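You operate a simulated robot arm through the tools that you are given. There is no shell and no other tool. Be economical: measure what you need, move in short steps, check, and stop when the job is done.

You run a simulated robot arm. Do the job below in one go: nothing can be reset, and whatever is moved stays where it is left.

## Task
Heat the sealer to 190 C, set the dwell to 5 seconds and seal both trays in the drawer.
Fine: press Start once the display shows the heat; afterwards turn the heat off and pull the tool drawer out; the other trays stay as they are.

The check looks at the end state, three seconds after you hand in, the way a careful person would. Anything else that was tipped, shoved, dropped, spilled or broken makes it a failure. Lids that push on must go on centred and level and be pressed home; caps that screw on are set level and turned clockwise until they are tight.

## Robot
A 7-joint arm with a two-finger gripper, on a carriage that runs on a rail from [-156.2, 1.9] to [21.7, -0.3] (x, y) and turns from -2.653 to 3.159 rad about z. Base frame: it is fixed where the carriage stands at the start and does not move with it; the origin is on the floor, on the carriage's upright axis, x ahead of it, y to its left, z up. Units: cm, rad, N and s.
With the tool pointing down near the work surface it reaches from about 24 to 74 cm from the robot's upright axis, wherever it stands. Its first joint turns from -2.897 to 2.897 rad. Places, roughly: deep tray [75, -125, 75]; dwell dial [80, 10, 100]; sealer dial [80, 30, 100]; small tray [100, -75, 50]; tool drawer [80, 70, 70]; tool latch [60, 40, 80]; tray [125, -50, 75]. Payload 2.45 kg.
Tool frame: the origin (TCP) is the grasp point; the fingertips stand 2.3 cm ahead of it; z points along the fingers, y is the line along which they close. The gripper opens to 7.2 cm. The gripper's body begins 4 cm behind the TCP.
Orientation is that of the tool frame in the base frame, as [roll, pitch, yaw] about the fixed x, y, z axes, in that order (R = Rz(yaw) Ry(pitch) Rx(roll)). With the fingers straight down and closing along the base's y, the tool's x points along the base's -x, its y along +y and its z along -z.

## Interface
- The arm moves only by the tool apply_moves. Its argument "series" is a list that holds one entry, the list of rows, each a list of 7 numbers: the shift along the base's x, y, z in cm, then the turn, a rotation vector about the base's x, y, z in rad, then the opening in per cent of the stroke, from 0 (shut) to 100 (fully open). In form: [[[dx, dy, dz, wx, wy, wz, jaw], ...]]. A call has 1 to 10 rows; each row shifts and turns the commanded pose from where the row before left it. A row lasts 0.2 s, in which the tool goes at most 5 cm and 0.15 rad; a call with a longer step from one row to the next is refused whole, and so is a gripper value outside its range. A pose out of reach is approached as far as the arm can. The call stops where the force on the tool passes 70 N (or 10 N more than at its start, if that is more) or the arm is blocked; 0.2 s more then pass. The fingers move at their own pace (about 7.2 cm/s each) and stop on an object; they squeeze with about 23 N. The grip force told is the motor's: it shows also when the fingers shut on nothing. Time passes only in rows, and 0.2 s behind the last, so rows that do not move let the fingers close. It gives the time, the measured TCP pose, the force on the tool (base axes), the opening and the grip force at its end, in the units of the frame above (readings bear some noise), with the torque about the TCP (base axes, N m) and any sound that the robot's microphone picked up.
- Cameras (640 x 400 px; columns grow to the right, rows downward): "scene" is now at [2.9, 20.22, 142.54]; the picture's right is [0.19, -0.98, 0.00], its down [-0.45, -0.09, -0.89] and it looks along [0.87, 0.17, -0.46] (base axes); focal length 252 px, centre (320, 200). "wrist" rides on the gripper at [7.7, 1.7, -6.6] in the tool frame; the picture's right is [-0.22, 0.98, 0.00], its down [-0.56, -0.13, -0.82] and it looks along [-0.80, -0.18, 0.57] (tool axes); focal length 234 px, centre (320, 200). There is no depth. A picture from a camera that has moved, and an enlarged one, comes with that camera's place and axes in the base frame and with its lens.
- get_image(camera): a new picture of that camera. The clock stands still meanwhile.
- slide_trunk(by): slides the trunk up (or, below 0, down) by that many cm; the arm and the scene camera ride with it, the base frame stays. It gives what a move gives, with no picture.
- base_move(legs): drives the robot by 1 to 6 legs, each [ahead, left, turn to the left] in cm, cm and rad, along the robot's own axes; the way and the turn of a leg run together, so that a leg with both is an arc; at most 150 cm and 3.142 rad a leg. The arm and the cameras ride along, it lands a little off, and it stops where it bumps. It keeps to its track: a leg is cut to what the track allows. It gives what a move gives.
- aim_head(pan, tilt): turns the head with the scene camera to pan (to the left, within 2.705 rad either way) and tilt (down, from -0.506 to 1.204), counted from straight ahead of the robot. It gives what a move gives.
- zoom(camera, box): a new picture of the part [left, top, right, bottom] of that camera's present view, enlarged. The clock stands still meanwhile.
- hand_in(): hands the job in; it is judged then, once.

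Work in short steps. Places have to be worked out from the pictures, the camera data and where the tool is seen: move nearer, look again, correct. Check each grasp and each placing, and mend what went wrong. You have 120 turns and 78 pictures in all, those below and enlarged ones among them. Open the gripper and draw the arm clear of the work before you hand the job in, unless the task says otherwise; then end with one line.

The tools are called by a JSON object that holds its "op" and its "data". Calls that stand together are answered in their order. apply_moves: Moves the arm, as the interface text tells. Its arguments: {"type":"object","properties":{"series":{"type":"array"}},"required":["series"]} The other tools are called the same way: slide_trunk (by) slides the trunk up or down; base_move (legs) drives the base; aim_head (pan, tilt) turns the head that bears the scene camera; get_image (camera) takes a picture; zoom (camera, box) takes an enlarged picture of a part of a camera's view; hand_in () hands the job in.

At the start:

```text
time_s: 0.0
tool_pos: [39.47, 24.11, 129.98]
tcp_rot: [-3.141, 0.001, 3.14]
wrist_force: [-0.4, -0.4, -0.5]
moment: [-0.01, -0.02, 0.01]
finger_gap: 7.21
grasp_force: 0.1
trunk travel left (down, up): [-40.6, 18.4]
robot x, y, heading: [-0.08, -0.24, 0.002]
head pan, tilt: [0.195, 0.48]
```

scene: 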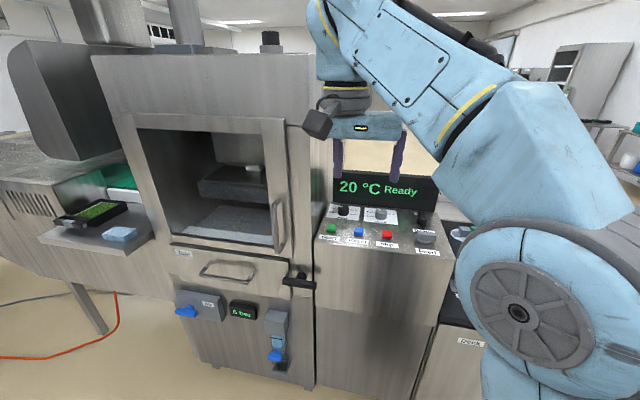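
wrist: 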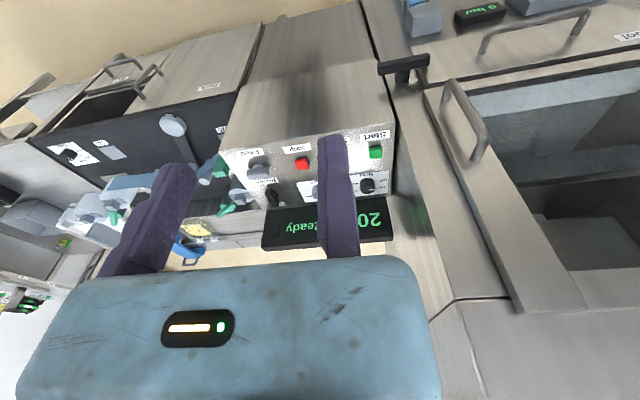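

The scene shows a sealer machine with a door, control panel, tool drawer, and air valve gear. I zoom in to read the panel and the lower fittings.

{"op": "zoom", "data": {"camera": "scene", "box": [300, 160, 480, 280]}}

{"op": "zoom", "data": {"camera": "scene", "box": [150, 220, 330, 390]}}

{"op": "zoom", "data": {"camera": "wrist", "box": [200, 100, 420, 260]}}

```text
3.33 times, centred on (390, 220) of scene
camera zoom: at [2.9, 20.22, 142.54], right [0.19, -0.98, 0.0], down [-0.45, -0.09, -0.89], along [0.87, 0.17, -0.46], focal length 841 px, centre (87, 133)
```

zoom: 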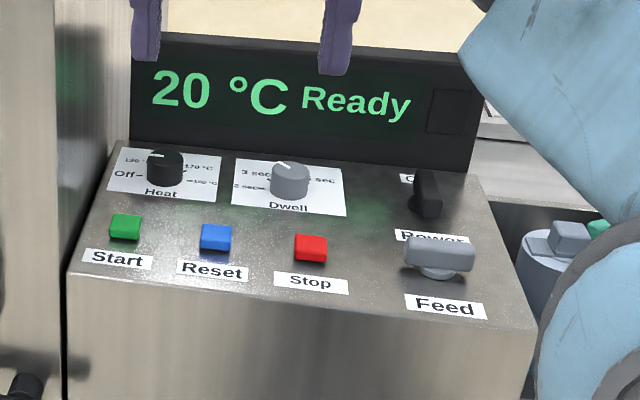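

```text
2.35 times, centred on (240, 305) of scene
camera zoom: at [2.9, 20.22, 142.54], right [0.19, -0.98, 0.0], down [-0.45, -0.09, -0.89], along [0.87, 0.17, -0.46], focal length 593 px, centre (508, -47)
```

zoom: 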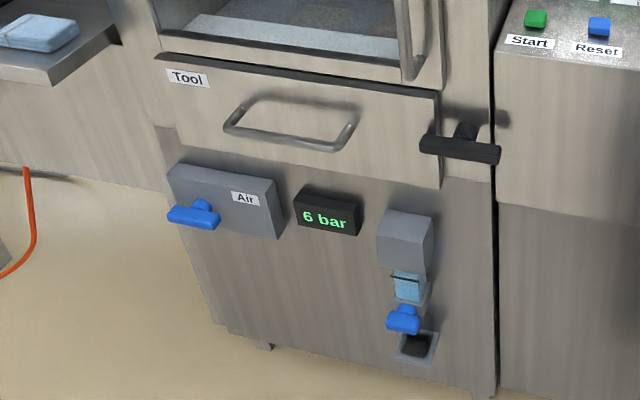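

```text
2.50 times, centred on (310, 180) of wrist
camera zoom: at [31.76, 25.78, 136.6], right [0.22, 0.98, 0.0], down [0.56, -0.13, 0.82], along [0.8, -0.18, -0.57], focal length 585 px, centre (345, 250)
```

zoom: 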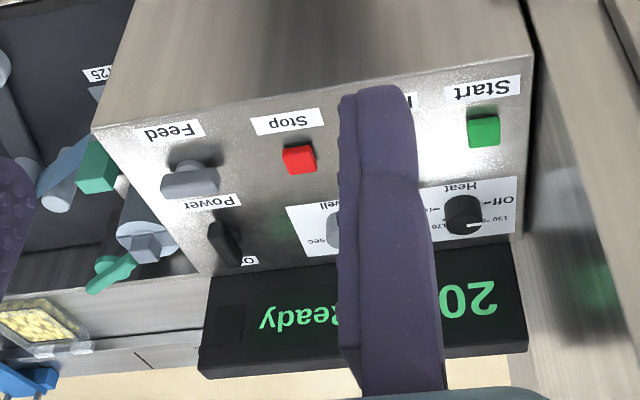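

The panel: Heat dial (Off), Dwell dial, Power (on), Feed knob, Start/Reset/Stop. I look to the right and left to find the trays.

{"op": "aim_head", "data": {"pan": -0.7, "tilt": 0.5}}

{"op": "get_image", "data": {"camera": "scene"}}

{"op": "aim_head", "data": {"pan": 0.9, "tilt": 0.5}}

{"op": "get_image", "data": {"camera": "scene"}}

```text
time_s: 1.2
tool_pos: [39.58, 24.0, 129.97]
tcp_rot: [3.141, 0.001, -3.14]
wrist_force: [0.1, 0.7, 0.0]
moment: [0.01, -0.01, 0.02]
finger_gap: 7.2
grasp_force: 0.0
trunk travel left (down, up): [-40.6, 18.4]
robot x, y, heading: [-0.21, -0.04, -0.005]
head pan, tilt: [-0.7, 0.499]
```

```text
72 pictures are left
camera scene: at [0.9, 12.58, 142.36], right [-0.64, -0.77, 0.0], down [-0.37, 0.31, -0.88], along [0.67, -0.56, -0.48], focal length 252 px, centre (320, 200)
```

scene: 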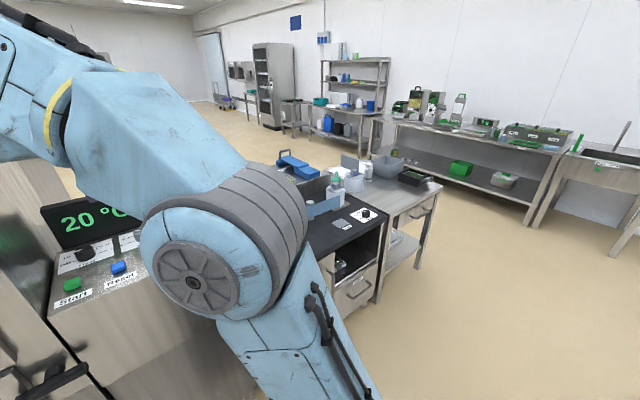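

```text
time_s: 2.9
tool_pos: [39.49, 24.17, 129.98]
tcp_rot: [3.141, 0.002, 3.141]
wrist_force: [-0.4, 0.8, -0.1]
moment: [-0.01, -0.01, 0.02]
finger_gap: 7.19
grasp_force: 0.1
trunk travel left (down, up): [-40.6, 18.4]
robot x, y, heading: [-0.43, -0.06, 0.002]
head pan, tilt: [0.901, 0.499]
```

```text
71 pictures are left
camera scene: at [-0.4, 25.57, 142.36], right [0.78, -0.62, 0.0], down [-0.3, -0.38, -0.88], along [0.55, 0.69, -0.48], focal length 252 px, centre (320, 200)
```

scene: 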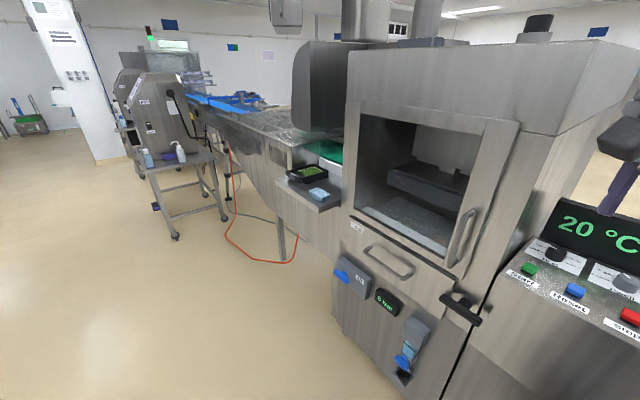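

The window of the sealing chamber and the infeed shelf need a closer look.

{"op": "zoom", "data": {"camera": "scene", "box": [270, 90, 530, 260]}}

{"op": "zoom", "data": {"camera": "scene", "box": [320, 220, 500, 380]}}

```text
2.35 times, centred on (400, 175) of scene
camera zoom: at [-0.4, 25.57, 142.36], right [0.78, -0.62, 0.0], down [-0.3, -0.38, -0.88], along [0.55, 0.69, -0.48], focal length 593 px, centre (132, 259)
```

zoom: 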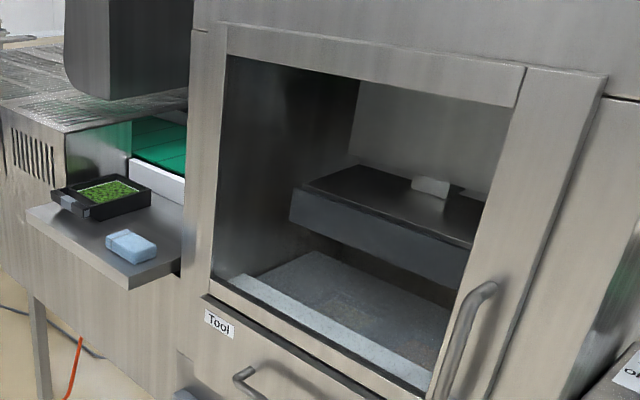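

```text
2.50 times, centred on (410, 300) of scene
camera zoom: at [-0.4, 25.57, 142.36], right [0.78, -0.62, 0.0], down [-0.3, -0.38, -0.88], along [0.55, 0.69, -0.48], focal length 630 px, centre (95, -50)
```

zoom: 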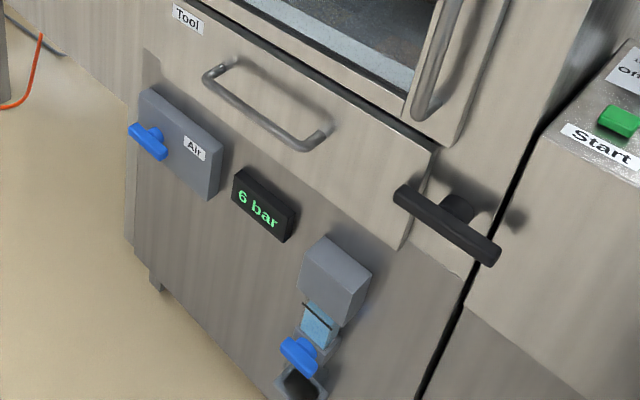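

Heat dial works out at about (83, 27, 97), Start at about (73.5, 30, 95). I drive the carriage ahead to bring the panel within reach and look with the wrist camera.

{"op": "base_move", "data": {"legs": [[18, 0, 0]]}}

{"op": "get_image", "data": {"camera": "wrist"}}

```text
time_s: 4.4
tool_pos: [57.1, 23.95, 129.98]
tcp_rot: [-3.141, 0.001, -3.137]
wrist_force: [-0.1, -0.7, -0.6]
moment: [-0.01, -0.02, -0.01]
finger_gap: 7.22
grasp_force: 0.0
trunk travel left (down, up): [-40.6, 18.4]
robot x, y, heading: [17.88, -0.32, 0.002]
head pan, tilt: [0.901, 0.499]
```

```text
68 pictures are left
camera wrist: at [49.45, 25.69, 136.6], right [0.21, 0.98, 0.0], down [0.56, -0.12, 0.82], along [0.8, -0.17, -0.57], focal length 234 px, centre (320, 200)
```

wrist: 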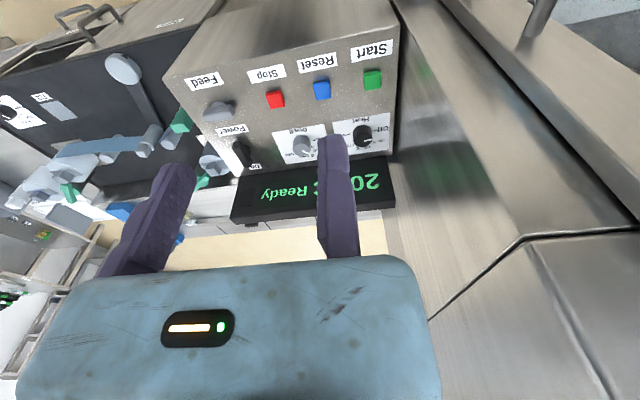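

{"op": "zoom", "data": {"camera": "wrist", "box": [180, 50, 410, 194]}}

{"op": "zoom", "data": {"camera": "wrist", "box": [264, 114, 392, 194]}}

```text
2.78 times, centred on (295, 122) of wrist
camera zoom: at [49.45, 25.69, 136.6], right [0.21, 0.98, 0.0], down [0.56, -0.12, 0.82], along [0.8, -0.17, -0.57], focal length 650 px, centre (389, 417)
```

zoom: 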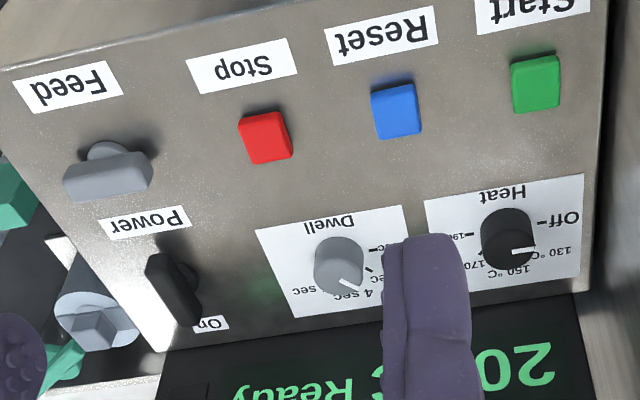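

```text
5.00 times, centred on (328, 154) of wrist
camera zoom: at [49.45, 25.69, 136.6], right [0.21, 0.98, 0.0], down [0.56, -0.12, 0.82], along [0.8, -0.17, -0.57], focal length 1171 px, centre (280, 430)
```

zoom: 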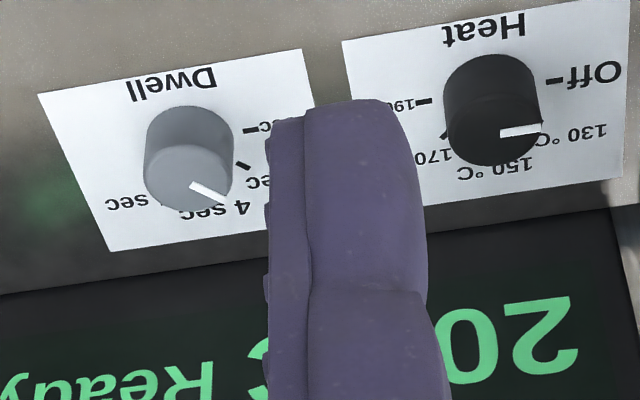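

Heat reads Off, the dwell scale is hidden by a finger. I shut the fingers and come closer for a better view.

{"op": "apply_moves", "data": {"series": [[[4, 1, -4, 0, 0, 0, 0], [4, 1, -4, 0, 0, 0, 0], [4, 1, -4, 0, 0, 0, 0], [0, 0, 0, 0, 0, 0, 0]]]}}

{"op": "get_image", "data": {"camera": "wrist"}}

```text
refused: row 1 steps farther than a row can; nothing moved
```

```text
65 pictures are left
camera wrist: at [49.45, 25.69, 136.6], right [0.21, 0.98, 0.0], down [0.56, -0.12, 0.82], along [0.8, -0.17, -0.57], focal length 234 px, centre (320, 200)
```

wrist: 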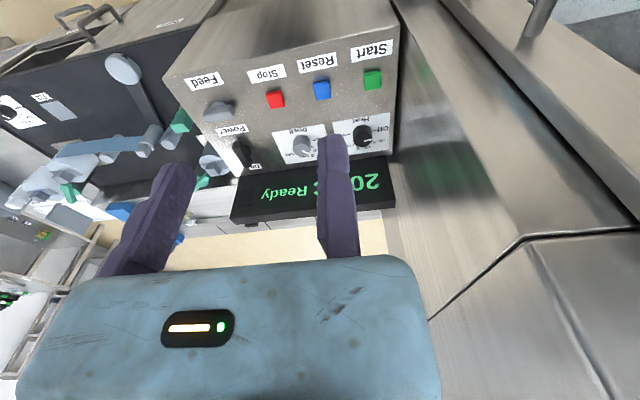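

The step was over 5 cm; I split it into smaller ones.

{"op": "apply_moves", "data": {"series": [[[3, 0, -3, 0, 0, 0, 0], [3, 0, -3, 0, 0, 0, 0], [3, 0, -3, 0, 0, 0, 0], [3, 0, -3, 0, 0, 0, 0], [0, 0, 0, 0, 0, 0, 0]]]}}

{"op": "zoom", "data": {"camera": "wrist", "box": [200, 60, 420, 200]}}

```text
time_s: 5.6
tool_pos: [69.33, 24.08, 117.94]
tcp_rot: [-3.14, 0.0, -3.138]
wrist_force: [0.4, -0.2, 0.7]
moment: [-0.02, 0.03, -0.01]
finger_gap: 0.03
grasp_force: 23.2
trunk travel left (down, up): [-40.6, 18.4]
robot x, y, heading: [17.48, -0.22, 0.002]
head pan, tilt: [0.901, 0.499]
```

```text
2.86 times, centred on (310, 130) of wrist
camera zoom: at [61.52, 25.79, 124.54], right [0.21, 0.98, 0.0], down [0.56, -0.12, 0.82], along [0.8, -0.18, -0.57], focal length 669 px, centre (349, 400)
```

zoom: 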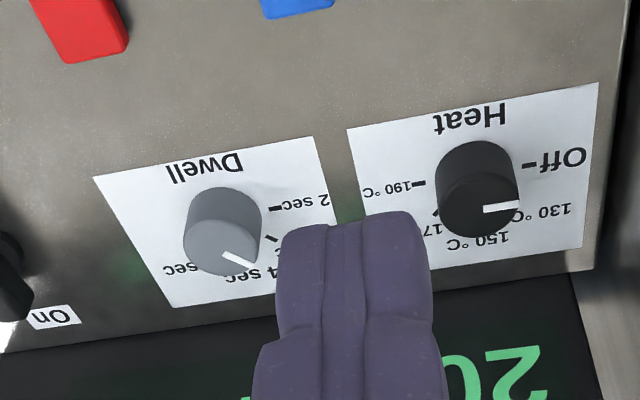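

Dwell scale: 2 s left, 3, 4 (away), 5; the pointer sits at 3 s. Heat: Off left to 190 right, 180° clockwise. Dwell knob top ≈ (84.2, 13.9, 97.5), about 4 cm across. I move above it, turning the tool counter‑clockwise to leave room for a clockwise turn.

{"op": "apply_moves", "data": {"series": [[[1.5, -1, -0.8, 0, 0, 0.15, 100], [1.5, -1, -0.8, 0, 0, 0.15, 100], [1.5, -1, -0.8, 0, 0, 0.15, 100], [1.5, -1, -0.8, 0, 0, 0.15, 100], [1.5, -1, -0.8, 0, 0, 0.15, 100], [1.5, -1, -0.8, 0, 0, 0.15, 100], [1.5, -1, -0.8, 0, 0, 0.15, 100], [1.5, -1, -0.8, 0, 0, 0.15, 100], [1.5, -1, -0.8, 0, 0, 0.15, 100], [1.4, -1.2, -0.8, 0, 0, 0.15, 100]]]}}

{"op": "get_image", "data": {"camera": "wrist"}}

{"op": "aim_head", "data": {"pan": 0.1, "tilt": 0.6}}

{"op": "get_image", "data": {"camera": "scene"}}

```text
time_s: 7.8
tool_pos: [84.28, 13.75, 109.93]
tcp_rot: [3.14, 0.001, -1.639]
wrist_force: [-0.4, 0.3, -0.3]
moment: [0.0, 0.04, -0.02]
finger_gap: 7.08
grasp_force: 0.1
trunk travel left (down, up): [-40.6, 18.4]
robot x, y, heading: [17.61, -0.36, 0.004]
head pan, tilt: [0.901, 0.499]
```

```text
63 pictures are left
camera wrist: at [82.02, 6.13, 116.47], right [-0.96, 0.28, 0.0], down [0.16, 0.55, 0.82], along [0.23, 0.79, -0.57], focal length 234 px, centre (320, 200)
```

wrist: 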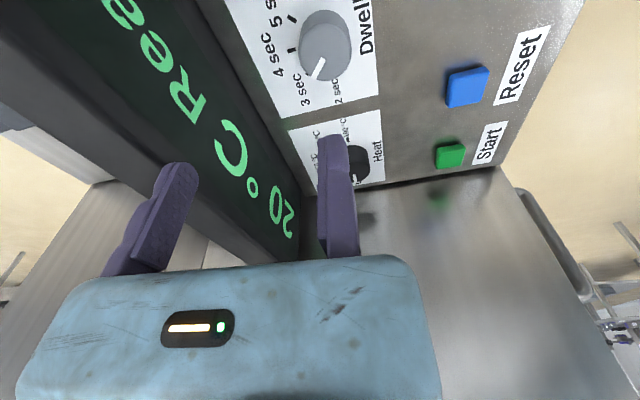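

```text
time_s: 8.9
tool_pos: [84.3, 13.75, 109.82]
tcp_rot: [3.141, 0.0, -1.639]
wrist_force: [-1.0, 0.4, 0.4]
moment: [0.0, 0.04, 0.02]
finger_gap: 7.09
grasp_force: 0.1
trunk travel left (down, up): [-40.6, 18.4]
robot x, y, heading: [18.04, -0.32, 0.006]
head pan, tilt: [0.099, 0.6]
```

```text
62 pictures are left
camera scene: at [20.45, 19.12, 141.45], right [0.1, -0.99, 0.0], down [-0.56, -0.06, -0.83], along [0.82, 0.09, -0.56], focal length 252 px, centre (320, 200)
```

scene: 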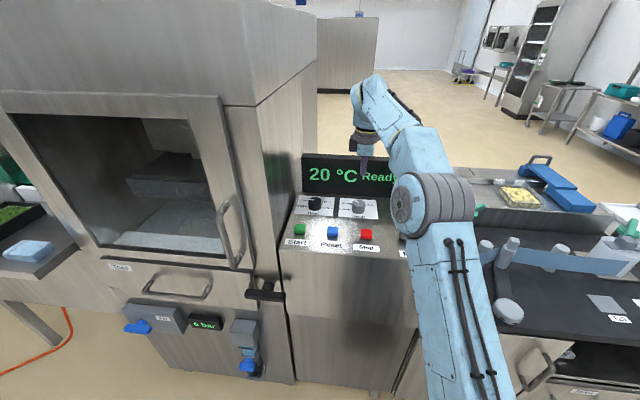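

The gripper hangs over the dwell knob, which I now place at (84.0, 14.0). I lower onto it with open fingers.

{"op": "apply_moves", "data": {"series": [[[-0.2, 0.2, -3, 0, 0, 0, 100], [0, 0, -3, 0, 0, 0, 100], [0, 0, -3, 0, 0, 0, 100], [0, 0, -2, 0, 0, 0, 100], [0, 0, 0, 0, 0, 0, 100]]]}}

{"op": "get_image", "data": {"camera": "wrist"}}

{"op": "zoom", "data": {"camera": "scene", "box": [290, 130, 430, 250]}}

```text
time_s: 9.5
tool_pos: [84.14, 13.7, 107.35]
tcp_rot: [-3.093, 0.004, -1.633]
wrist_force: [-2.9, 0.1, 16.3]
moment: [-0.22, -1.32, -0.08]
finger_gap: 7.02
grasp_force: 0.0
trunk travel left (down, up): [-40.6, 18.4]
robot x, y, heading: [18.09, -0.3, 0.0]
head pan, tilt: [0.099, 0.6]
stopped in row 2: the force on the tool passed its limit at 84 N (the readings are from after the stop); the commanded pose is now the measured one
```

```text
61 pictures are left
camera wrist: at [81.57, 5.98, 113.78], right [-0.96, 0.28, -0.05], down [0.12, 0.55, 0.83], along [0.26, 0.79, -0.56], focal length 234 px, centre (320, 200)
```

wrist: 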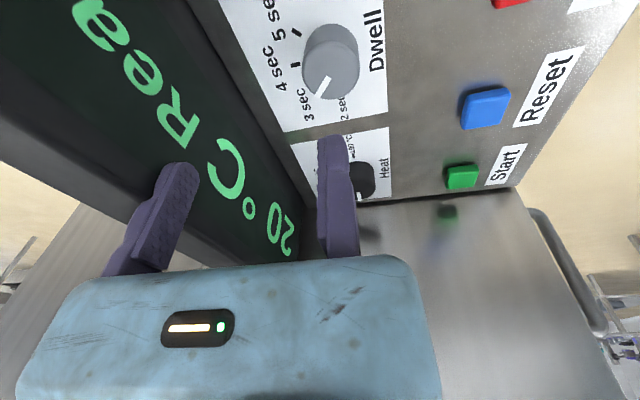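

```text
3.33 times, centred on (360, 190) of scene
camera zoom: at [20.33, 19.08, 141.46], right [0.1, -0.99, 0.0], down [-0.56, -0.06, -0.83], along [0.82, 0.09, -0.56], focal length 841 px, centre (187, 233)
```

zoom: 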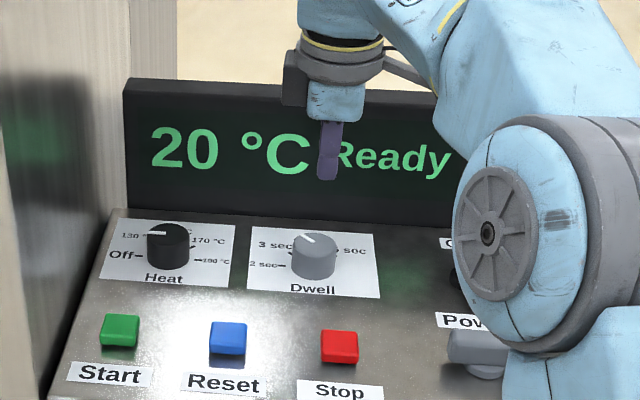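

The hit came from an open finger on the display (x≈92): the picture and the moment show only the left finger (tool −y) moves, and the right pad stays at the TCP line. So the free finger stands 8 cm out. I back up, level the tool, turn it away from the display and take a partial opening to check this.

{"op": "apply_moves", "data": {"series": [[[0, 0, 4, 0, 0, 0, 80], [0, 0, 2, 0.003, 0.0485, 0, 80], [-0.4, 0.5, 0, 0, 0, -0.14, 80], [-0.4, 0.5, 0, 0, 0, -0.14, 80], [-0.4, 0.5, 0, 0, 0, -0.14, 80], [-0.4, 0.5, 0, 0, 0, -0.14, 80], [-0.3, 0.3, 0, 0, 0, -0.14, 80], [0, 0, 0, 0, 0, 0, 80]]]}}

{"op": "get_image", "data": {"camera": "wrist"}}

{"op": "zoom", "data": {"camera": "scene", "box": [290, 110, 430, 250]}}

```text
time_s: 11.3
tool_pos: [82.38, 16.04, 113.04]
tcp_rot: [3.133, 0.002, -2.332]
wrist_force: [-0.3, -0.8, -0.4]
moment: [0.02, 0.0, 0.02]
finger_gap: 5.76
grasp_force: 0.0
trunk travel left (down, up): [-40.6, 18.4]
robot x, y, heading: [18.03, -0.66, 0.001]
head pan, tilt: [0.099, 0.6]
```

```text
59 pictures are left
camera wrist: at [75.7, 11.56, 119.54], right [-0.55, 0.83, 0.01], down [0.48, 0.31, 0.82], along [0.68, 0.46, -0.57], focal length 234 px, centre (320, 200)
```

wrist: 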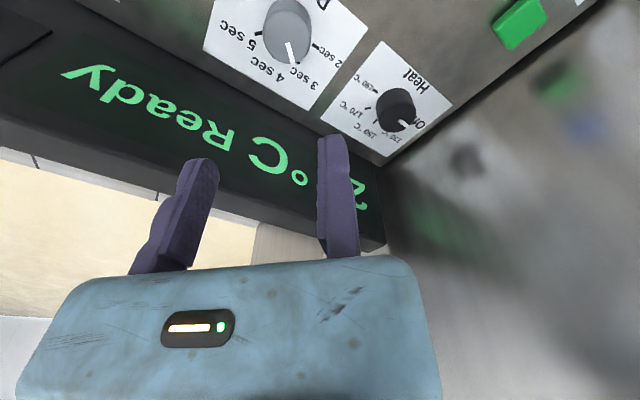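

```text
2.86 times, centred on (360, 180) of scene
camera zoom: at [20.49, 19.11, 141.45], right [0.1, -0.99, 0.0], down [-0.56, -0.06, -0.83], along [0.82, 0.09, -0.56], focal length 721 px, centre (206, 257)
```

zoom: 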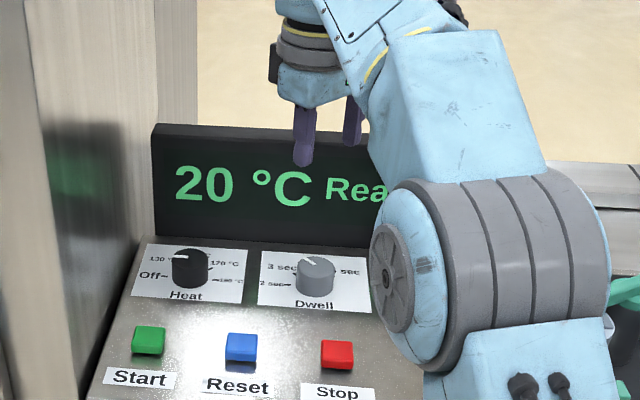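

Confirmed: the left finger alone moves. The fixed pad is just outside the dwell knob's near-left edge; I lower around the knob.

{"op": "apply_moves", "data": {"series": [[[0, -0.1, -4, 0, 0, 0, 80], [0, 0, -4, 0, 0, 0, 80], [0, 0, -3, 0, 0, 0, 80], [0, 0, -3, 0, 0, 0, 80], [0, 0, 0, 0, 0, 0, 80]]]}}

{"op": "get_image", "data": {"camera": "wrist"}}

{"op": "zoom", "data": {"camera": "scene", "box": [290, 130, 410, 250]}}

```text
time_s: 12.5
tool_pos: [81.98, 15.96, 98.95]
tcp_rot: [3.135, 0.004, -2.333]
wrist_force: [0.1, 1.0, 0.2]
moment: [-0.01, -0.02, -0.03]
finger_gap: 5.77
grasp_force: 0.0
trunk travel left (down, up): [-40.6, 18.4]
robot x, y, heading: [18.06, -0.37, 0.002]
head pan, tilt: [0.099, 0.6]
```

```text
57 pictures are left
camera wrist: at [75.49, 11.45, 105.51], right [-0.56, 0.83, 0.01], down [0.48, 0.31, 0.82], along [0.68, 0.46, -0.57], focal length 234 px, centre (320, 200)
```

wrist: 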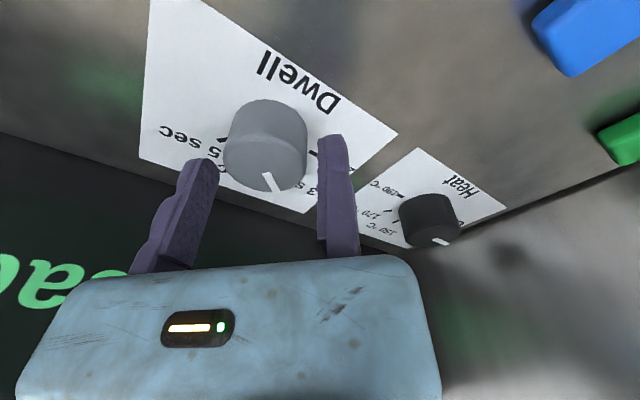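

```text
3.33 times, centred on (350, 190) of scene
camera zoom: at [20.5, 19.11, 141.45], right [0.1, -0.99, 0.0], down [-0.56, -0.06, -0.83], along [0.82, 0.09, -0.56], focal length 841 px, centre (220, 233)
```

zoom: 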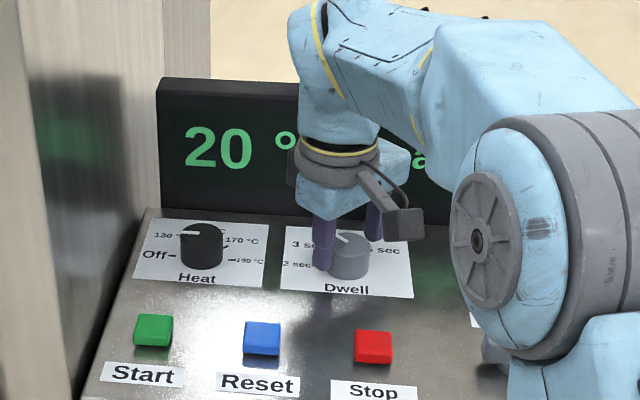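

The knob centre comes out at (84.0, 14.1), 0.8 cm off the fixed pad. I shift the pad onto the knob, lower half a centimetre and close.

{"op": "apply_moves", "data": {"series": [[[0.54, -0.52, -0.5, 0, 0, 0, 80], [0, 0, 0, 0, 0, 0, 50], [0, 0, 0, 0, 0, 0, 40], [0, 0, 0, 0, 0, 0, 40]]]}}

{"op": "get_image", "data": {"camera": "wrist"}}

```text
time_s: 13.5
tool_pos: [82.54, 15.37, 98.41]
tcp_rot: [3.132, 0.002, -2.332]
wrist_force: [-7.6, 7.2, 2.9]
moment: [0.41, 0.25, 0.03]
finger_gap: 3.9
grasp_force: 44.9
trunk travel left (down, up): [-40.6, 18.4]
robot x, y, heading: [17.56, 0.18, 0.006]
head pan, tilt: [0.099, 0.6]
```

```text
55 pictures are left
camera wrist: at [76.03, 10.94, 105.07], right [-0.56, 0.83, 0.01], down [0.48, 0.31, 0.82], along [0.68, 0.46, -0.57], focal length 234 px, centre (320, 200)
```

wrist: 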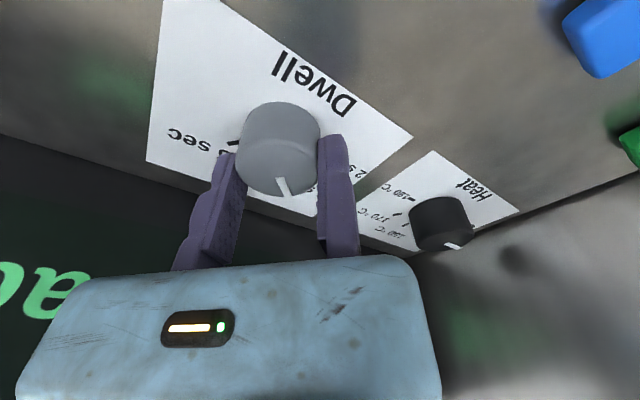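

Firm grip (3.9 cm). I turn clockwise about the knob's own axis at (83.95, 14.0) by 1.5 rad, moving the TCP on the arc.

{"op": "apply_moves", "data": {"series": [[[0.217, 0.196, 0, 0, 0, -0.15, 40], [0.244, 0.161, 0, 0, 0, -0.15, 40], [0.266, 0.122, 0, 0, 0, -0.15, 40], [0.28, 0.082, 0, 0, 0, -0.15, 40], [0.29, 0.039, 0, 0, 0, -0.15, 40], [0.292, -0.005, 0, 0, 0, -0.15, 40], [0.288, -0.049, 0, 0, 0, -0.15, 40], [0.278, -0.091, 0, 0, 0, -0.15, 40], [0.26, -0.131, 0, 0, 0, -0.15, 40], [0.239, -0.169, 0, 0, 0, -0.15, 40]]]}}

{"op": "get_image", "data": {"camera": "wrist"}}

```text
time_s: 15.7
tool_pos: [85.47, 15.2, 98.58]
tcp_rot: [3.135, 0.007, 2.446]
wrist_force: [-22.5, -13.5, -7.7]
moment: [-0.45, 0.04, -0.07]
finger_gap: 3.89
grasp_force: 44.8
trunk travel left (down, up): [-40.6, 18.4]
robot x, y, heading: [17.69, -0.3, -0.002]
head pan, tilt: [0.099, 0.6]
```

```text
54 pictures are left
camera wrist: at [80.58, 21.48, 105.07], right [0.79, 0.61, 0.01], down [0.34, -0.46, 0.82], along [0.51, -0.65, -0.57], focal length 234 px, centre (320, 200)
```

wrist: 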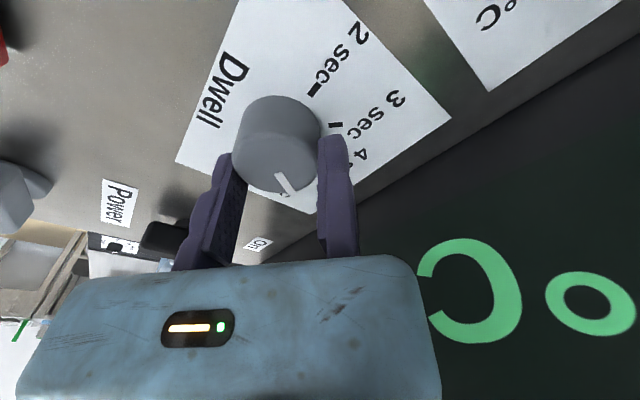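

The knob turned with the fingers. I finish the last 0.07 rad, easing the side force, then release and look.

{"op": "apply_moves", "data": {"series": [[[-0.05, -0.17, 0, 0, 0, -0.075, 40], [0, 0, 0, 0, 0, 0, 40], [0, 0, 0, 0, 0, 0, 80], [0, 0, 4, 0, 0, 0, 80], [0, 0, 4, 0, 0, 0, 80], [0, 0, 4, 0, 0, 0, 80]]]}}

{"op": "get_image", "data": {"camera": "wrist"}}

{"op": "zoom", "data": {"camera": "scene", "box": [300, 170, 400, 250]}}

```text
time_s: 17.1
tool_pos: [85.87, 15.09, 109.93]
tcp_rot: [3.135, 0.002, 2.376]
wrist_force: [-0.8, 0.6, 0.8]
moment: [0.0, 0.03, -0.03]
finger_gap: 5.77
grasp_force: 0.1
trunk travel left (down, up): [-40.6, 18.4]
robot x, y, heading: [17.87, -0.36, 0.004]
head pan, tilt: [0.099, 0.6]
```

```text
53 pictures are left
camera wrist: at [81.32, 21.63, 116.67], right [0.83, 0.55, 0.01], down [0.31, -0.48, 0.82], along [0.46, -0.68, -0.57], focal length 234 px, centre (320, 200)
```

wrist: 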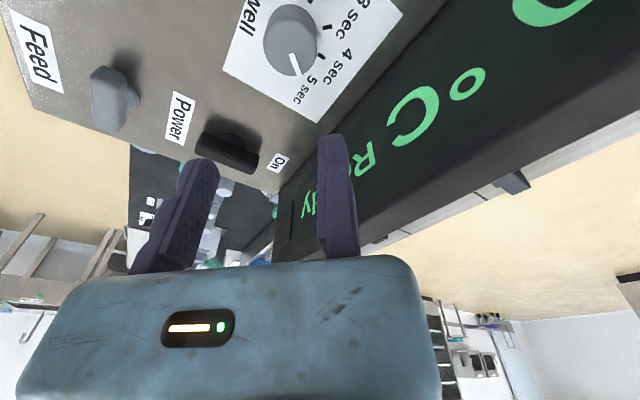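

```text
5.00 times, centred on (350, 210) of scene
camera zoom: at [20.53, 19.13, 141.44], right [0.1, -0.99, 0.0], down [-0.56, -0.06, -0.82], along [0.82, 0.09, -0.57], focal length 1261 px, centre (170, 150)
```

zoom: 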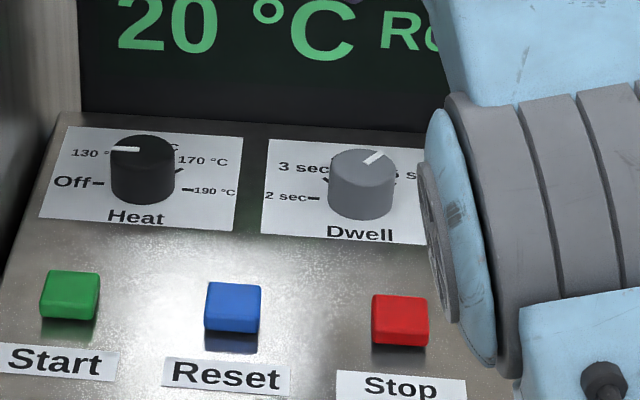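

Dwell points at 5 s. Now the heat knob at about (84.2, 27.3): I lift clear of the display, go over it and turn the tool counter‑clockwise for two half-turns of 90°.

{"op": "apply_moves", "data": {"series": [[[-0.42, 0.3, 3, 0, 0, 0.15, 80], [-0.42, 1, 0, 0, 0, 0.15, 80], [-0.42, 1.2, 0, 0, 0, 0.15, 80], [-0.42, 1.4, 0, 0, 0, 0.15, 80], [-0.42, 1.5, 0, 0, 0, 0.15, 80], [-0.42, 1.5, 0, 0, 0, 0.15, 80], [-0.42, 1.5, 0, 0, 0, 0.15, 80], [-0.42, 1.5, 0, 0, 0, 0.15, 80], [-0.42, 1.6, 0, 0, 0, 0.15, 80], [-0.42, 1.6, 0, 0, 0, 0.15, 80]]]}}

{"op": "apply_moves", "data": {"series": [[[0, 0, 0, 0, 0, 0.125, 80], [0, 0, 0, 0, 0, 0.125, 80], [0, 0, 0, 0, 0, 0.125, 80], [0, 0, 0, 0, 0, 0.12, 80], [0, 0, -3, 0, 0, 0, 80], [0, 0, 0, 0, 0, 0, 80]]]}}

{"op": "get_image", "data": {"camera": "wrist"}}

```text
time_s: 19.5
tool_pos: [79.76, 30.21, 110.93]
tcp_rot: [3.13, 0.015, -2.482]
wrist_force: [0.0, 0.2, 0.0]
moment: [0.01, 0.0, 0.03]
finger_gap: 5.74
grasp_force: 0.1
out of reach, approached as far as the arm can: row 1, 5, 6, 7, 8, 9, 10
trunk travel left (down, up): [-40.6, 18.4]
robot x, y, heading: [18.03, -0.21, -0.014]
head pan, tilt: [0.099, 0.6]
stopped in row 10: the arm was blocked; the commanded pose is now the measured one
```

```text
time_s: 20.7
tool_pos: [79.46, 30.57, 109.6]
tcp_rot: [-3.127, 0.034, -1.99]
wrist_force: [0.4, 0.0, 0.9]
moment: [0.04, 0.0, 0.01]
finger_gap: 5.77
grasp_force: 0.1
trunk travel left (down, up): [-40.6, 18.4]
robot x, y, heading: [18.28, -0.23, -0.012]
head pan, tilt: [0.099, 0.6]
stopped in row 6: the force on the tool passed its limit at 88 N (the readings are from after the stop); the commanded pose is now the measured one
```

```text
51 pictures are left
camera wrist: at [74.63, 24.03, 115.95], right [-0.8, 0.6, -0.01], down [0.32, 0.44, 0.84], along [0.5, 0.67, -0.54], focal length 234 px, centre (320, 200)
```

wrist: 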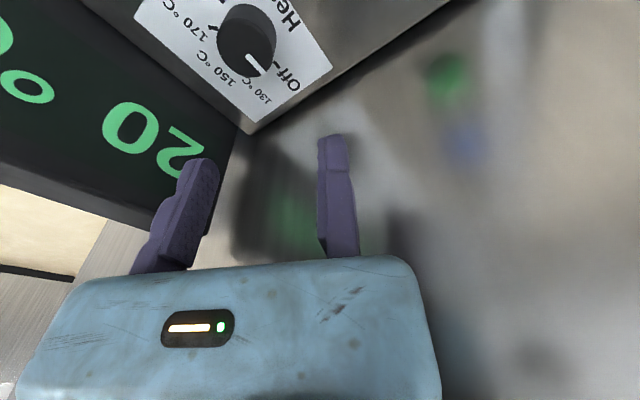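

The arm ran out of reach and touched something. I look from the head camera before moving on.

{"op": "get_image", "data": {"camera": "scene"}}

```text
50 pictures are left
camera scene: at [20.78, 18.66, 141.55], right [0.09, -1.0, 0.0], down [-0.56, -0.05, -0.83], along [0.82, 0.08, -0.56], focal length 252 px, centre (320, 200)
```

scene: 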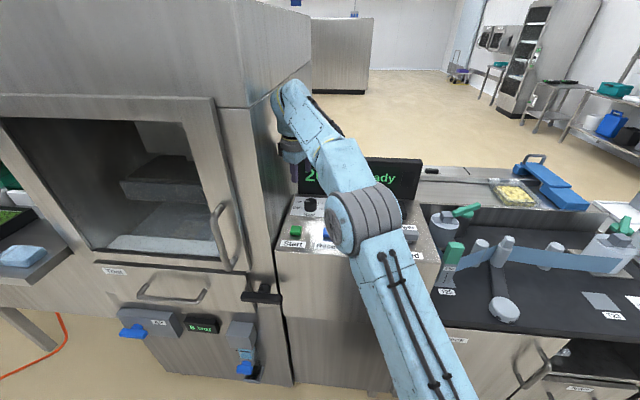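

The hand's wrist brushed the chamber's side wall because the reach limit pushed the pose to y=30. I draw back to the right and toward me, then bring the carriage nearer.

{"op": "apply_moves", "data": {"series": [[[-2, -2, 0, 0, 0, 0, 80], [-2, -2, 0, -0.017, 0.03, 0, 80], [0, 0, 0, 0, 0, 0, 80]]]}}

{"op": "base_move", "data": {"legs": [[3.5, 0, 0]]}}

{"op": "get_image", "data": {"camera": "wrist"}}

```text
time_s: 21.5
tool_pos: [75.56, 27.14, 109.08]
tcp_rot: [3.131, -0.001, -1.984]
wrist_force: [-0.4, -0.2, 0.0]
moment: [0.0, -0.01, 0.0]
finger_gap: 5.75
grasp_force: 0.1
trunk travel left (down, up): [-40.6, 18.4]
robot x, y, heading: [18.28, -0.27, -0.011]
head pan, tilt: [0.099, 0.6]
```

```text
time_s: 22.4
tool_pos: [78.91, 27.11, 109.21]
tcp_rot: [3.131, -0.001, -1.983]
wrist_force: [-0.4, -1.0, 0.4]
moment: [0.0, 0.02, -0.02]
finger_gap: 5.72
grasp_force: 0.1
trunk travel left (down, up): [-40.6, 18.4]
robot x, y, heading: [21.34, -0.31, -0.01]
head pan, tilt: [0.099, 0.6]
```

```text
49 pictures are left
camera wrist: at [74.25, 20.67, 115.78], right [-0.81, 0.59, 0.01], down [0.35, 0.46, 0.82], along [0.48, 0.66, -0.58], focal length 234 px, centre (320, 200)
```

wrist: 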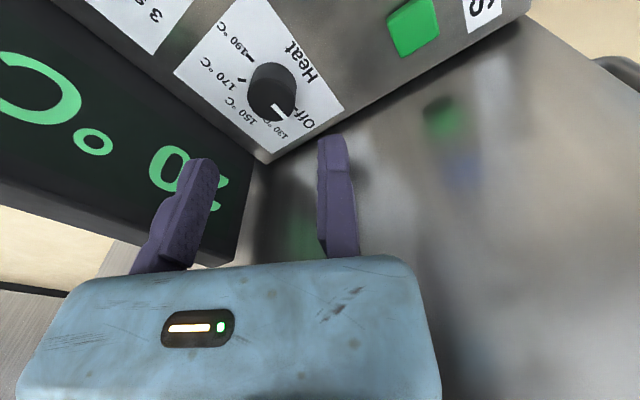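

Knob centre at (84.0, 27.2). I turn a bit more, go over it with the fixed pad on the near side and lower.

{"op": "apply_moves", "data": {"series": [[[1.2, 0.2, -1, 0, 0, 0.125, 80], [1.52, 0.28, -1, 0, 0, 0.125, 80], [0, 0, -3, 0, 0, 0, 80], [0, 0, -3, 0, 0, 0, 80], [0, 0, -1.8, 0, 0, 0, 80], [0, 0, 0, 0, 0, 0, 80]]]}}

{"op": "get_image", "data": {"camera": "wrist"}}

```text
time_s: 23.8
tool_pos: [81.69, 27.59, 99.41]
tcp_rot: [3.132, -0.003, -1.735]
wrist_force: [0.2, -0.6, -0.5]
moment: [0.01, 0.03, -0.03]
finger_gap: 5.77
grasp_force: 0.1
trunk travel left (down, up): [-40.6, 18.4]
robot x, y, heading: [21.52, -0.53, -0.013]
head pan, tilt: [0.099, 0.6]
```

```text
48 pictures are left
camera wrist: at [78.69, 20.18, 106.02], right [-0.93, 0.37, 0.01], down [0.22, 0.53, 0.82], along [0.3, 0.76, -0.58], focal length 234 px, centre (320, 200)
```

wrist: 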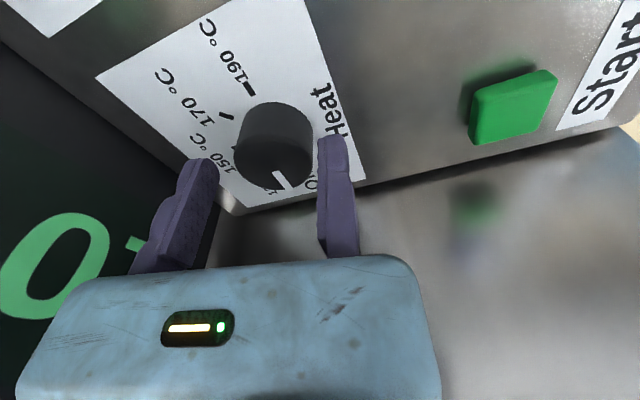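

Aligned; half a centimetre gap on the fixed pad. I close that, lower 1 cm, and grip.

{"op": "apply_moves", "data": {"series": [[[0.44, -0.07, -0.5, 0, 0, 0, 80], [0, 0, -0.5, 0, 0, 0, 80], [0, 0, 0, 0, 0, 0, 50], [0, 0, 0, 0, 0, 0, 40], [0, 0, 0, 0, 0, 0, 40]]]}}

{"op": "apply_moves", "data": {"series": [[[0.07, 0.283, 0, 0, 0, -0.15, 40], [0.111, 0.271, 0, 0, 0, -0.15, 40], [0.15, 0.251, 0, 0, 0, -0.15, 40], [0.186, 0.225, 0, 0, 0, -0.15, 40], [0.217, 0.195, 0, 0, 0, -0.15, 40], [0.245, 0.16, 0, 0, 0, -0.15, 40], [0.265, 0.123, 0, 0, 0, -0.15, 40], [0.281, 0.081, 0, 0, 0, -0.15, 40], [0.289, 0.038, 0, 0, 0, -0.15, 40], [0.293, -0.006, 0, 0, 0, -0.15, 40]]]}}

{"op": "get_image", "data": {"camera": "wrist"}}

```text
time_s: 25.0
tool_pos: [82.13, 27.48, 98.28]
tcp_rot: [3.132, -0.002, -1.733]
wrist_force: [4.3, 0.9, 0.5]
moment: [0.04, -0.22, 0.03]
finger_gap: 3.87
grasp_force: 45.5
trunk travel left (down, up): [-40.6, 18.4]
robot x, y, heading: [21.62, -0.27, -0.017]
head pan, tilt: [0.099, 0.6]
```

```text
time_s: 27.2
tool_pos: [83.91, 29.3, 98.37]
tcp_rot: [3.131, -0.003, 3.048]
wrist_force: [-23.4, 15.9, -10.2]
moment: [0.8, 0.0, -0.49]
finger_gap: 3.88
grasp_force: 45.2
trunk travel left (down, up): [-40.6, 18.4]
robot x, y, heading: [21.4, -0.25, -0.01]
head pan, tilt: [0.099, 0.6]
```

```text
47 pictures are left
camera wrist: at [76.43, 31.78, 104.99], right [0.31, 0.95, 0.01], down [0.55, -0.19, 0.82], along [0.78, -0.25, -0.58], focal length 234 px, centre (320, 200)
```

wrist: 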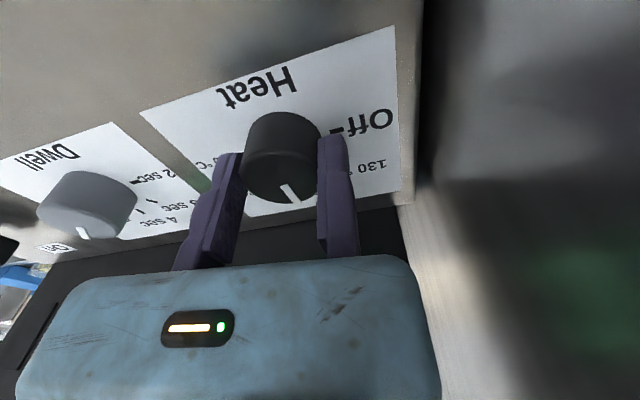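

It turned to about 150 (86°). I open, swing the open fingers back around the knob, and regrip for the second half.

{"op": "apply_moves", "data": {"series": [[[0.03, 0.3, 0, 0, 0, 0, 80], [-0.34, 0.007, 0, 0, 0, 0.15, 80], [-0.34, -0.045, 0, 0, 0, 0.15, 80], [-0.33, -0.096, 0, 0, 0, 0.15, 80], [-0.31, -0.145, 0, 0, 0, 0.15, 80], [-0.29, -0.19, 0, 0, 0, 0.15, 80], [-0.256, -0.23, 0, 0, 0, 0.15, 80], [-0.22, -0.265, 0, 0, 0, 0.15, 80], [-0.177, -0.296, 0, 0, 0, 0.15, 80], [-0.131, -0.32, 0, 0, 0, 0.15, 80]]]}}

{"op": "apply_moves", "data": {"series": [[[-0.08, -0.333, 0, 0, 0, 0.15, 80], [0, 0, 0, 0, 0, 0, 80]]]}}

{"op": "get_image", "data": {"camera": "wrist"}}

```text
time_s: 29.4
tool_pos: [81.79, 27.66, 98.3]
tcp_rot: [3.131, -0.001, -1.882]
wrist_force: [-0.6, 0.6, 0.1]
moment: [-0.01, 0.01, 0.01]
finger_gap: 5.77
grasp_force: 0.0
trunk travel left (down, up): [-40.6, 18.4]
robot x, y, heading: [21.57, -0.42, -0.012]
head pan, tilt: [0.099, 0.6]
```

```text
time_s: 30.0
tool_pos: [81.79, 27.51, 98.35]
tcp_rot: [3.131, -0.001, -1.735]
wrist_force: [-0.4, 0.5, 0.5]
moment: [0.04, 0.0, 0.01]
finger_gap: 5.77
grasp_force: 0.0
trunk travel left (down, up): [-40.6, 18.4]
robot x, y, heading: [20.94, -0.28, -0.007]
head pan, tilt: [0.099, 0.6]
```

```text
46 pictures are left
camera wrist: at [78.88, 20.12, 104.98], right [-0.93, 0.37, 0.01], down [0.22, 0.53, 0.82], along [0.3, 0.76, -0.58], focal length 234 px, centre (320, 200)
```

wrist: 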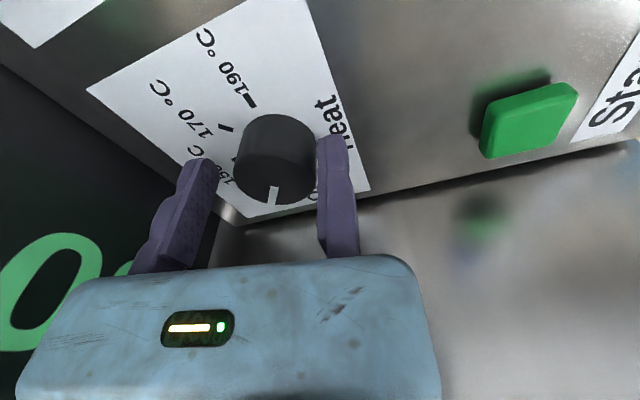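

The pointer seems to have been dragged part way back by the swinging fingers. I zoom to judge where it stands.

{"op": "zoom", "data": {"camera": "wrist", "box": [200, 100, 360, 220]}}

{"op": "get_image", "data": {"camera": "scene"}}

```text
3.33 times, centred on (280, 160) of wrist
camera zoom: at [78.88, 20.12, 104.98], right [-0.93, 0.37, 0.01], down [0.22, 0.53, 0.82], along [0.3, 0.76, -0.58], focal length 781 px, centre (453, 333)
```

zoom: 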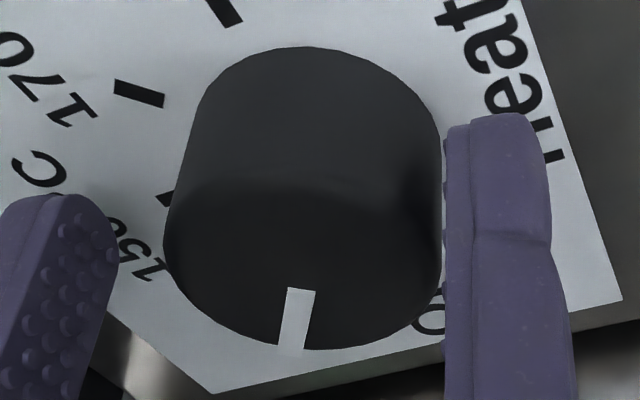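

```text
44 pictures are left
camera scene: at [24.37, 19.02, 141.45], right [0.09, -1.0, 0.0], down [-0.56, -0.05, -0.83], along [0.82, 0.08, -0.56], focal length 252 px, centre (320, 200)
```

scene: 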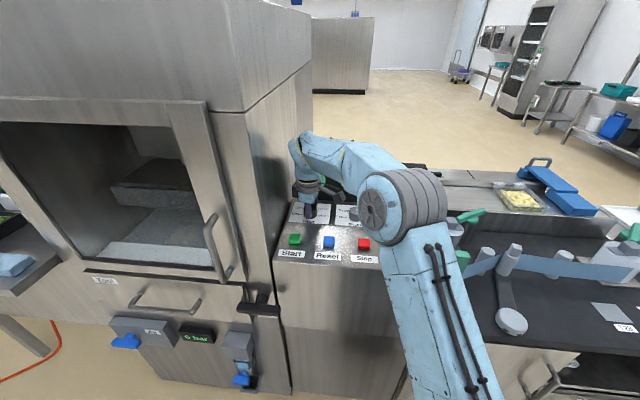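

The pointer stands about 33° past Off (no detents). I grip again and turn 1.5 rad more, then will lift before swinging back.

{"op": "apply_moves", "data": {"series": [[[0.34, 0, 0, 0, 0, 0, 80], [0, 0, 0, 0, 0, 0, 50], [0, 0, 0, 0, 0, 0, 40], [0, 0, 0, 0, 0, 0, 40]]]}}

{"op": "apply_moves", "data": {"series": [[[0.07, 0.283, 0, 0, 0, -0.15, 40], [0.111, 0.271, 0, 0, 0, -0.15, 40], [0.15, 0.251, 0, 0, 0, -0.15, 40], [0.186, 0.225, 0, 0, 0, -0.15, 40], [0.217, 0.195, 0, 0, 0, -0.15, 40], [0.245, 0.16, 0, 0, 0, -0.15, 40], [0.265, 0.123, 0, 0, 0, -0.15, 40], [0.281, 0.081, 0, 0, 0, -0.15, 40], [0.289, 0.038, 0, 0, 0, -0.15, 40], [0.293, -0.006, 0, 0, 0, -0.15, 40]]]}}

{"op": "apply_moves", "data": {"series": [[[0, 0, 0, 0, 0, 0, 80], [0, 0, 0, 0, 0, 0, 80], [0, 0, 3, 0, 0, 0, 80], [-0.34, 0.007, 3, 0, 0, 0.15, 80], [-0.34, -0.045, 0, 0, 0, 0.15, 80], [-0.33, -0.096, 0, 0, 0, 0.15, 80], [-0.31, -0.145, 0, 0, 0, 0.15, 80], [-0.29, -0.19, 0, 0, 0, 0.15, 80], [-0.256, -0.23, 0, 0, 0, 0.15, 80], [-0.22, -0.265, 0, 0, 0, 0.15, 80]]]}}

{"op": "get_image", "data": {"camera": "wrist"}}

```text
time_s: 31.0
tool_pos: [82.15, 27.31, 98.4]
tcp_rot: [3.129, -0.004, -1.736]
wrist_force: [-2.1, -0.5, -0.3]
moment: [-0.2, 0.01, 0.02]
finger_gap: 3.91
grasp_force: 45.1
trunk travel left (down, up): [-40.6, 18.4]
robot x, y, heading: [21.55, -0.4, -0.014]
head pan, tilt: [0.099, 0.6]
```

```text
time_s: 33.2
tool_pos: [83.96, 29.42, 98.32]
tcp_rot: [3.129, -0.003, 3.047]
wrist_force: [-34.6, 11.9, -13.1]
moment: [0.4, 0.51, -0.67]
finger_gap: 3.87
grasp_force: 45.1
trunk travel left (down, up): [-40.6, 18.4]
robot x, y, heading: [21.43, -0.25, -0.007]
head pan, tilt: [0.099, 0.6]
```

```text
time_s: 35.4
tool_pos: [82.14, 28.03, 104.28]
tcp_rot: [3.132, 0.0, -2.181]
wrist_force: [-0.4, 1.2, -1.1]
moment: [-0.01, -0.03, -0.01]
finger_gap: 5.78
grasp_force: 0.1
trunk travel left (down, up): [-40.6, 18.4]
robot x, y, heading: [22.04, 0.09, -0.007]
head pan, tilt: [0.099, 0.6]
```

```text
43 pictures are left
camera wrist: at [76.37, 22.71, 110.93], right [-0.67, 0.74, 0.01], down [0.43, 0.38, 0.82], along [0.6, 0.56, -0.58], focal length 234 px, centre (320, 200)
```

wrist: 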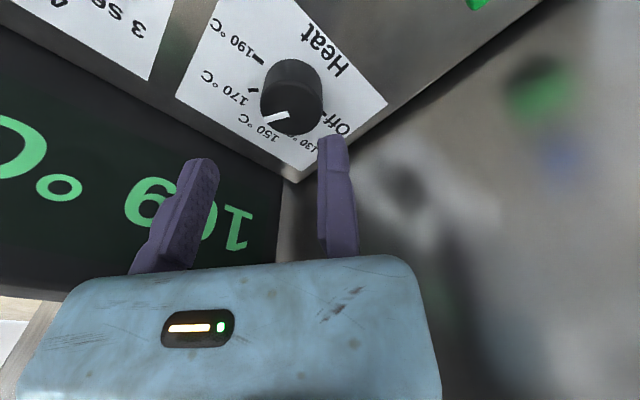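

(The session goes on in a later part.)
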